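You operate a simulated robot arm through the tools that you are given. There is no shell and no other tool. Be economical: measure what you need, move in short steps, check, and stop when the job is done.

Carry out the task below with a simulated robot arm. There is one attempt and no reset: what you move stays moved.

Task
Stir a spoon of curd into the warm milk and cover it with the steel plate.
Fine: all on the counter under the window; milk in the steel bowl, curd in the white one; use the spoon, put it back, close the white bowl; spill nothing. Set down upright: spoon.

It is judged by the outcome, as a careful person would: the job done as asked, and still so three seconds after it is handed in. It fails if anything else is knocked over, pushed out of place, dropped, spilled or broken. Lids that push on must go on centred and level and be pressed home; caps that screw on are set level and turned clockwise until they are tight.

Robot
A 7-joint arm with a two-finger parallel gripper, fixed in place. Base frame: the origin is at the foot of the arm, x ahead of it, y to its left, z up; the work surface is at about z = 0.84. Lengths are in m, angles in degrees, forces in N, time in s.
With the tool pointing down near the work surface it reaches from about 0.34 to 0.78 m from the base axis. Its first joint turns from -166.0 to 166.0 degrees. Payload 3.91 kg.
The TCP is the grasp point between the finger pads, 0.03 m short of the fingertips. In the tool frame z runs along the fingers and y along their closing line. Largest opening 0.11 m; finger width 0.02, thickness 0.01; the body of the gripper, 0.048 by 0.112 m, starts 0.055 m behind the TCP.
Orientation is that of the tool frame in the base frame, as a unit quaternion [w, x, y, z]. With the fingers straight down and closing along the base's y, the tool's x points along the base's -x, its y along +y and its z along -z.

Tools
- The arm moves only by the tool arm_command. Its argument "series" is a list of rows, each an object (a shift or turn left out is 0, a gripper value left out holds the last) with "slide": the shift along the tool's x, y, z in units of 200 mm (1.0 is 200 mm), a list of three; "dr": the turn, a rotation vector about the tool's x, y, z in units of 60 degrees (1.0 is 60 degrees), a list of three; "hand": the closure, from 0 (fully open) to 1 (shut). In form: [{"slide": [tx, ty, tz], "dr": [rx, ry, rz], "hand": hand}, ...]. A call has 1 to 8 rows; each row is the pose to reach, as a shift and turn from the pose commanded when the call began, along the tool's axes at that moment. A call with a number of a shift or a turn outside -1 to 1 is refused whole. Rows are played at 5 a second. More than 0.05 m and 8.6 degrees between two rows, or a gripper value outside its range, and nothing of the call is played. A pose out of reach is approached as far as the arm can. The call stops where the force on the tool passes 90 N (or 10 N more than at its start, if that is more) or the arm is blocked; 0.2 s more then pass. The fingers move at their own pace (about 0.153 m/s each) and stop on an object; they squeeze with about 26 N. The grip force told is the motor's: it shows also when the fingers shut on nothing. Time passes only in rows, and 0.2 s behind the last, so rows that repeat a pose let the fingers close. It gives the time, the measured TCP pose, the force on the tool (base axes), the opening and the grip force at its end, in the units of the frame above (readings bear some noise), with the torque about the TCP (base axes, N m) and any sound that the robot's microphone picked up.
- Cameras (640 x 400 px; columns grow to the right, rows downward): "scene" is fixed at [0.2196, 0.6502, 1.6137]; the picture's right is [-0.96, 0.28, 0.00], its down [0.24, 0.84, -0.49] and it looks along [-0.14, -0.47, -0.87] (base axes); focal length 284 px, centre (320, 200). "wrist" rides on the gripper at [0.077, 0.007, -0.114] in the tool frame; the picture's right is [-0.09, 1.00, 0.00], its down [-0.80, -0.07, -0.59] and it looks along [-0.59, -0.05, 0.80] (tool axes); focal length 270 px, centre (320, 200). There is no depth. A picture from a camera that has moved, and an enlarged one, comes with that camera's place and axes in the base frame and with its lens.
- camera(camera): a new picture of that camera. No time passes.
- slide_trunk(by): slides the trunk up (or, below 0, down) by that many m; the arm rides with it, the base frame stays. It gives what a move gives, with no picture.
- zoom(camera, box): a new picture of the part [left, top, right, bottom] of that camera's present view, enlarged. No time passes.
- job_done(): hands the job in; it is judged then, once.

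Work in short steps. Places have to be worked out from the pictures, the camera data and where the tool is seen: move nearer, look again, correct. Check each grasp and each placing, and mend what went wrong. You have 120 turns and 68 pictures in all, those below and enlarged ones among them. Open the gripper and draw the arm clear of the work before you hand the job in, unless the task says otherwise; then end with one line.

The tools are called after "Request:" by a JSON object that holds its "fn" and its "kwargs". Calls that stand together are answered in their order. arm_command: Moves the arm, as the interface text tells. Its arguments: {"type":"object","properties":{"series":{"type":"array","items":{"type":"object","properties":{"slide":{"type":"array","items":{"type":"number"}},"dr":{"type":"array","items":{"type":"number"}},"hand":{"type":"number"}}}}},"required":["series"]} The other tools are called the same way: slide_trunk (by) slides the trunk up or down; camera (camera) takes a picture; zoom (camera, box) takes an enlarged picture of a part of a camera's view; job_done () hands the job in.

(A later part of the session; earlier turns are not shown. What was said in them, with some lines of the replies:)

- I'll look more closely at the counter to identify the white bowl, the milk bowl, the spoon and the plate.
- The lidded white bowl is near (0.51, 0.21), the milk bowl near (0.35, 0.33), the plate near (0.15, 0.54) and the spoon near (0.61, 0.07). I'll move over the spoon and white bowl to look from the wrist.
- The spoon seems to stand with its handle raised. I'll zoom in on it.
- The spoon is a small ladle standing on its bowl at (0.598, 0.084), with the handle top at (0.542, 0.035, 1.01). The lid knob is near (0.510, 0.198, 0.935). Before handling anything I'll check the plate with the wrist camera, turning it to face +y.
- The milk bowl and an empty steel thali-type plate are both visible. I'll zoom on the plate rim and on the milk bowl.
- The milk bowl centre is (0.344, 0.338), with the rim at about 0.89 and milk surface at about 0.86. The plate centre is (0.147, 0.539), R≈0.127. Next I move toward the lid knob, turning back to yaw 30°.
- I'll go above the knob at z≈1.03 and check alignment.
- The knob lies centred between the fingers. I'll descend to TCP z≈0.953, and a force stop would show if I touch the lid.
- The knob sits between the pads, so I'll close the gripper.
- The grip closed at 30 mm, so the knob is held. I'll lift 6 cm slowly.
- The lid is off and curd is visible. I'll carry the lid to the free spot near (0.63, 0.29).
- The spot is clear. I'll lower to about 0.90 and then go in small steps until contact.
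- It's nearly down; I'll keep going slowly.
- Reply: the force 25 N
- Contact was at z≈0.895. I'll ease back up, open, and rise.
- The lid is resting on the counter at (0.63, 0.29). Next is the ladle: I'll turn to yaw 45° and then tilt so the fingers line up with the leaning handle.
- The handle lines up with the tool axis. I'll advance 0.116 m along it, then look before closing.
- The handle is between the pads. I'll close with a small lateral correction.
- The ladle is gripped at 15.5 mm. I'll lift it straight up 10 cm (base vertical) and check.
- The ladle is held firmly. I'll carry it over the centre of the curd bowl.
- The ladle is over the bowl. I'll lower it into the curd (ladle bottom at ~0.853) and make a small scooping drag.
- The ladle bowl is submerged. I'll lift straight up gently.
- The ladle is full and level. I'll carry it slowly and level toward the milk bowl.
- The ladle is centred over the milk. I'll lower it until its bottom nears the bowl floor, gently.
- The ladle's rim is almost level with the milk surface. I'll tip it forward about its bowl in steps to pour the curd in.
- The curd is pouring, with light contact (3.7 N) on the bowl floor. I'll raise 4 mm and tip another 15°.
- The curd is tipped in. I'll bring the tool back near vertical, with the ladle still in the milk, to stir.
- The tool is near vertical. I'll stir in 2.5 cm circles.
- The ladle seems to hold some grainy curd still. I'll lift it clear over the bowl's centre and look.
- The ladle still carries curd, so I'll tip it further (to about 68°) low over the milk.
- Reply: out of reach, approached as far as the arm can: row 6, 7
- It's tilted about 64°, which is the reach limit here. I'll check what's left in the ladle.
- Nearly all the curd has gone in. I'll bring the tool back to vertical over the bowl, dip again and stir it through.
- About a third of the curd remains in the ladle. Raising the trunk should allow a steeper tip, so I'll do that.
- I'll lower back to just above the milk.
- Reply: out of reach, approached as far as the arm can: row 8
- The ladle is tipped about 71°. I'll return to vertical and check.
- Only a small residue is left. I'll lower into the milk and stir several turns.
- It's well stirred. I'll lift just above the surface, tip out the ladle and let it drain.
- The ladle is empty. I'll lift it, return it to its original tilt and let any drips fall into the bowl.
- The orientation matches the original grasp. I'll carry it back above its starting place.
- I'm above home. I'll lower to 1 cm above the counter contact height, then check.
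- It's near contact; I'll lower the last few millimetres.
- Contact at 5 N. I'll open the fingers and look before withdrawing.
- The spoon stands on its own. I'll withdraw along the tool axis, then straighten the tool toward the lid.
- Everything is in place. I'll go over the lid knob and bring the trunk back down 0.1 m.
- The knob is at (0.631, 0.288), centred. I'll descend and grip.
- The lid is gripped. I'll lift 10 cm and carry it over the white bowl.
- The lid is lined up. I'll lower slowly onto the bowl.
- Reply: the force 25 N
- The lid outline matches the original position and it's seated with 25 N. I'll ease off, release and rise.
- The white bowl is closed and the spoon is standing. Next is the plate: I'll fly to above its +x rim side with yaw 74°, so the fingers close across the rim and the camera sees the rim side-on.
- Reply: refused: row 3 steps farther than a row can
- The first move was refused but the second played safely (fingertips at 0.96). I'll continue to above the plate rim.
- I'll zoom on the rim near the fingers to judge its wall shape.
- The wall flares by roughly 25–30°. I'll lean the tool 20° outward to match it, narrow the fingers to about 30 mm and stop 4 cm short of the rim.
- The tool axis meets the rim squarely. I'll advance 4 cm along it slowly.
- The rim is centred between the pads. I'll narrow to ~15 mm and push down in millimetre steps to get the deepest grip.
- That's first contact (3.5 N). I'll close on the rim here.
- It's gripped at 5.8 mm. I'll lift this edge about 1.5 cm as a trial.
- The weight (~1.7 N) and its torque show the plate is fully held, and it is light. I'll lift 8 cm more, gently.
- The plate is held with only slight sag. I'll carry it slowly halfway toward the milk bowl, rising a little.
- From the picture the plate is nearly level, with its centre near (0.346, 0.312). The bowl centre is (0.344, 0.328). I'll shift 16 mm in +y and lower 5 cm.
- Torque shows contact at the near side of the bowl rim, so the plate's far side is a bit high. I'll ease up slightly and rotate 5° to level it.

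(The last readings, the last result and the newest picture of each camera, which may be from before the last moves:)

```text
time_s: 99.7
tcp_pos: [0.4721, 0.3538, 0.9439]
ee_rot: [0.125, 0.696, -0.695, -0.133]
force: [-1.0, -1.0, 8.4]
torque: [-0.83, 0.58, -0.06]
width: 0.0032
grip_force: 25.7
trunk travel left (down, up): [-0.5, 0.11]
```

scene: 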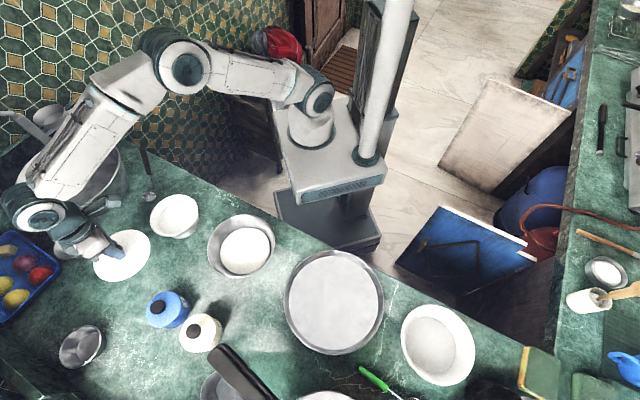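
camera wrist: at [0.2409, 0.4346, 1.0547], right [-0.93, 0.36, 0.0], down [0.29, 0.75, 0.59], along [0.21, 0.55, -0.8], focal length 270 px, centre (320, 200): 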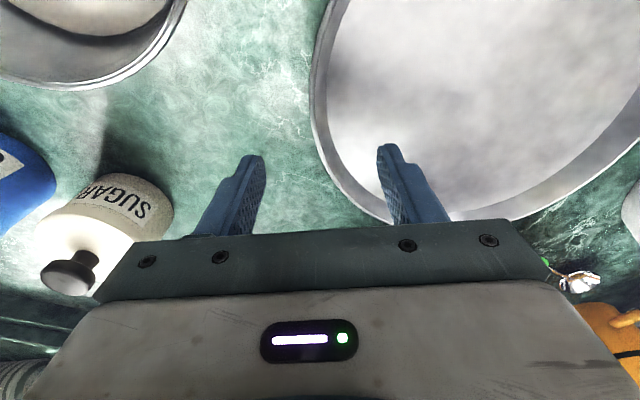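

The plate is bearing on the rim within a few millimetres of level. I'll open the fingers slightly to let it settle, then look.

Request:
{"fn": "arm_command", "kwargs": {"series": [{"slide": [0, 0, 0], "hand": 0.93}, {"slide": [0, 0, 0], "hand": 0.85}, {"slide": [0, 0, 0], "hand": 0.8}, {"slide": [0, 0, 0], "hand": 0.75}, {"slide": [0, 0, 0], "hand": 0.75}]}}

Request:
{"fn": "zoom", "kwargs": {"camera": "scene", "box": [170, 160, 330, 300]}}

```text
time_s: 100.9
tcp_pos: [0.4735, 0.3557, 0.9431]
ee_rot: [0.124, 0.696, -0.695, -0.134]
force: [-0.4, -0.2, -0.1]
torque: [-0.02, 0.04, 0.01]
width: 0.0276
grip_force: 0.0
trunk travel left (down, up): [-0.5, 0.11]
```

```text
2.86 times, centred on (250, 230) of scene
camera zoom: at [0.2196, 0.6502, 1.6137], right [-0.96, 0.28, 0.0], down [0.24, 0.84, -0.49], along [-0.14, -0.47, -0.87], focal length 811 px, centre (520, 114)
```

zoom: 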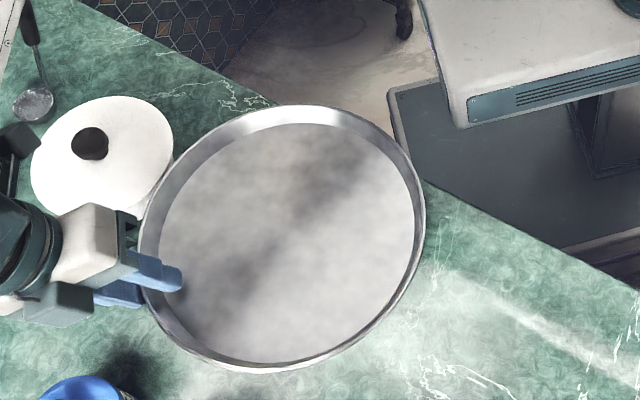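

The plate settled on the bowl and the fingers are free (no force). I'll withdraw along the tool axis and then move away high.

Request:
{"fn": "arm_command", "kwargs": {"series": [{"slide": [0, 0, -0.05]}, {"slide": [0, 0, -0.12]}, {"slide": [0, 0, -0.25]}, {"slide": [0, 0, -0.45]}, {"slide": [0, 0, -0.65]}, {"slide": [0, 0, -0.85]}, {"slide": [0, 0, -1]}]}}

Request:
{"fn": "camera", "kwargs": {"camera": "scene"}}

Request:
{"fn": "camera", "kwargs": {"camera": "wrist"}}

```text
time_s: 102.5
tcp_pos: [0.545, 0.3536, 1.1306]
ee_rot: [0.124, 0.696, -0.695, -0.133]
force: [-0.7, -0.3, 0.3]
torque: [0.01, 0.0, -0.03]
width: 0.0277
grip_force: 0.1
trunk travel left (down, up): [-0.5, 0.11]
```

```text
3 pictures are left
```

scene: 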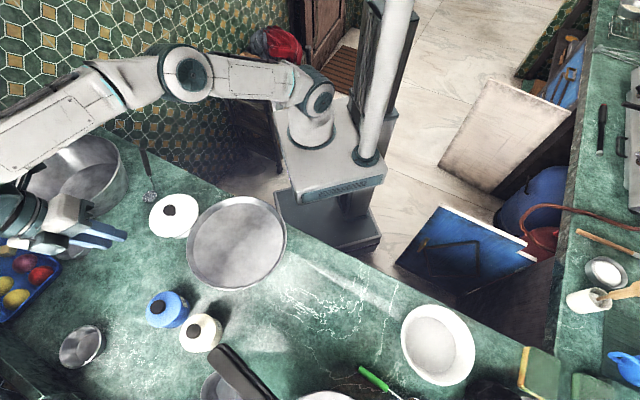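

```text
2 pictures are left
camera wrist: at [0.5809, 0.2753, 1.2382], right [-0.93, 0.08, 0.36], down [0.28, 0.79, 0.54], along [-0.24, 0.6, -0.76], focal length 270 px, centre (320, 200)
```

wrist: 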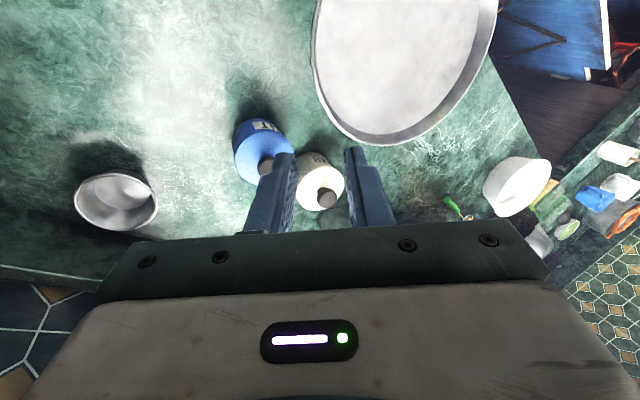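

The plate covers the milk bowl, the white bowl is closed, the spoon is standing and everything else is in its place. I'll open the gripper fully, rise a little more and let things rest.

Request:
{"fn": "arm_command", "kwargs": {"series": [{"slide": [0, 0, -0.1], "hand": 0}, {"slide": [0, 0, -0.25], "hand": 0}, {"slide": [0, 0, -0.25], "hand": 0}, {"slide": [0, 0, -0.25], "hand": 0}]}}

Request:
{"fn": "zoom", "kwargs": {"camera": "scene", "box": [130, 140, 310, 300]}}

```text
time_s: 103.5
tcp_pos: [0.5543, 0.3416, 1.1609]
ee_rot: [0.123, 0.696, -0.694, -0.134]
force: [0.2, -0.3, 1.0]
torque: [-0.02, 0.01, 0.02]
width: 0.11
grip_force: 0.1
out of reach, approached as far as the arm can: row 2, 3, 4
trunk travel left (down, up): [-0.5, 0.11]
```

```text
2.50 times, centred on (220, 220) of scene
camera zoom: at [0.2196, 0.6502, 1.6137], right [-0.96, 0.28, 0.0], down [0.24, 0.84, -0.49], along [-0.14, -0.47, -0.87], focal length 710 px, centre (570, 150)
```

zoom: 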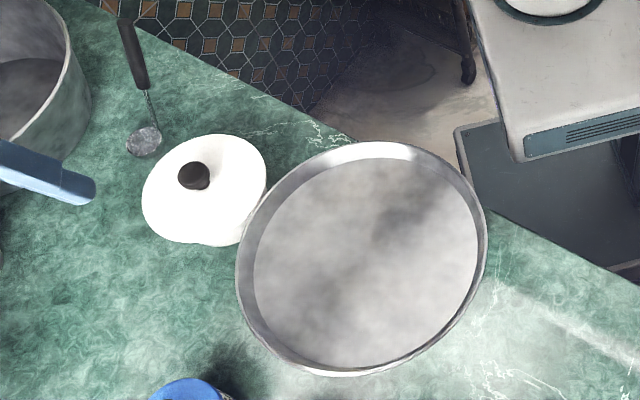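

The picture shows the plate level on the milk bowl, the lid seated, the spoon standing upright and the arm clear, so I'm handing in.

Request:
{"fn": "job_done", "kwargs": {}}

```text
The job is handed in.
```

The job is done and handed in: the curd is stirred into the milk, the steel plate covers the milk bowl, the white bowl is closed, and the spoon is back upright in its place, with no spills visible in the last pictures.
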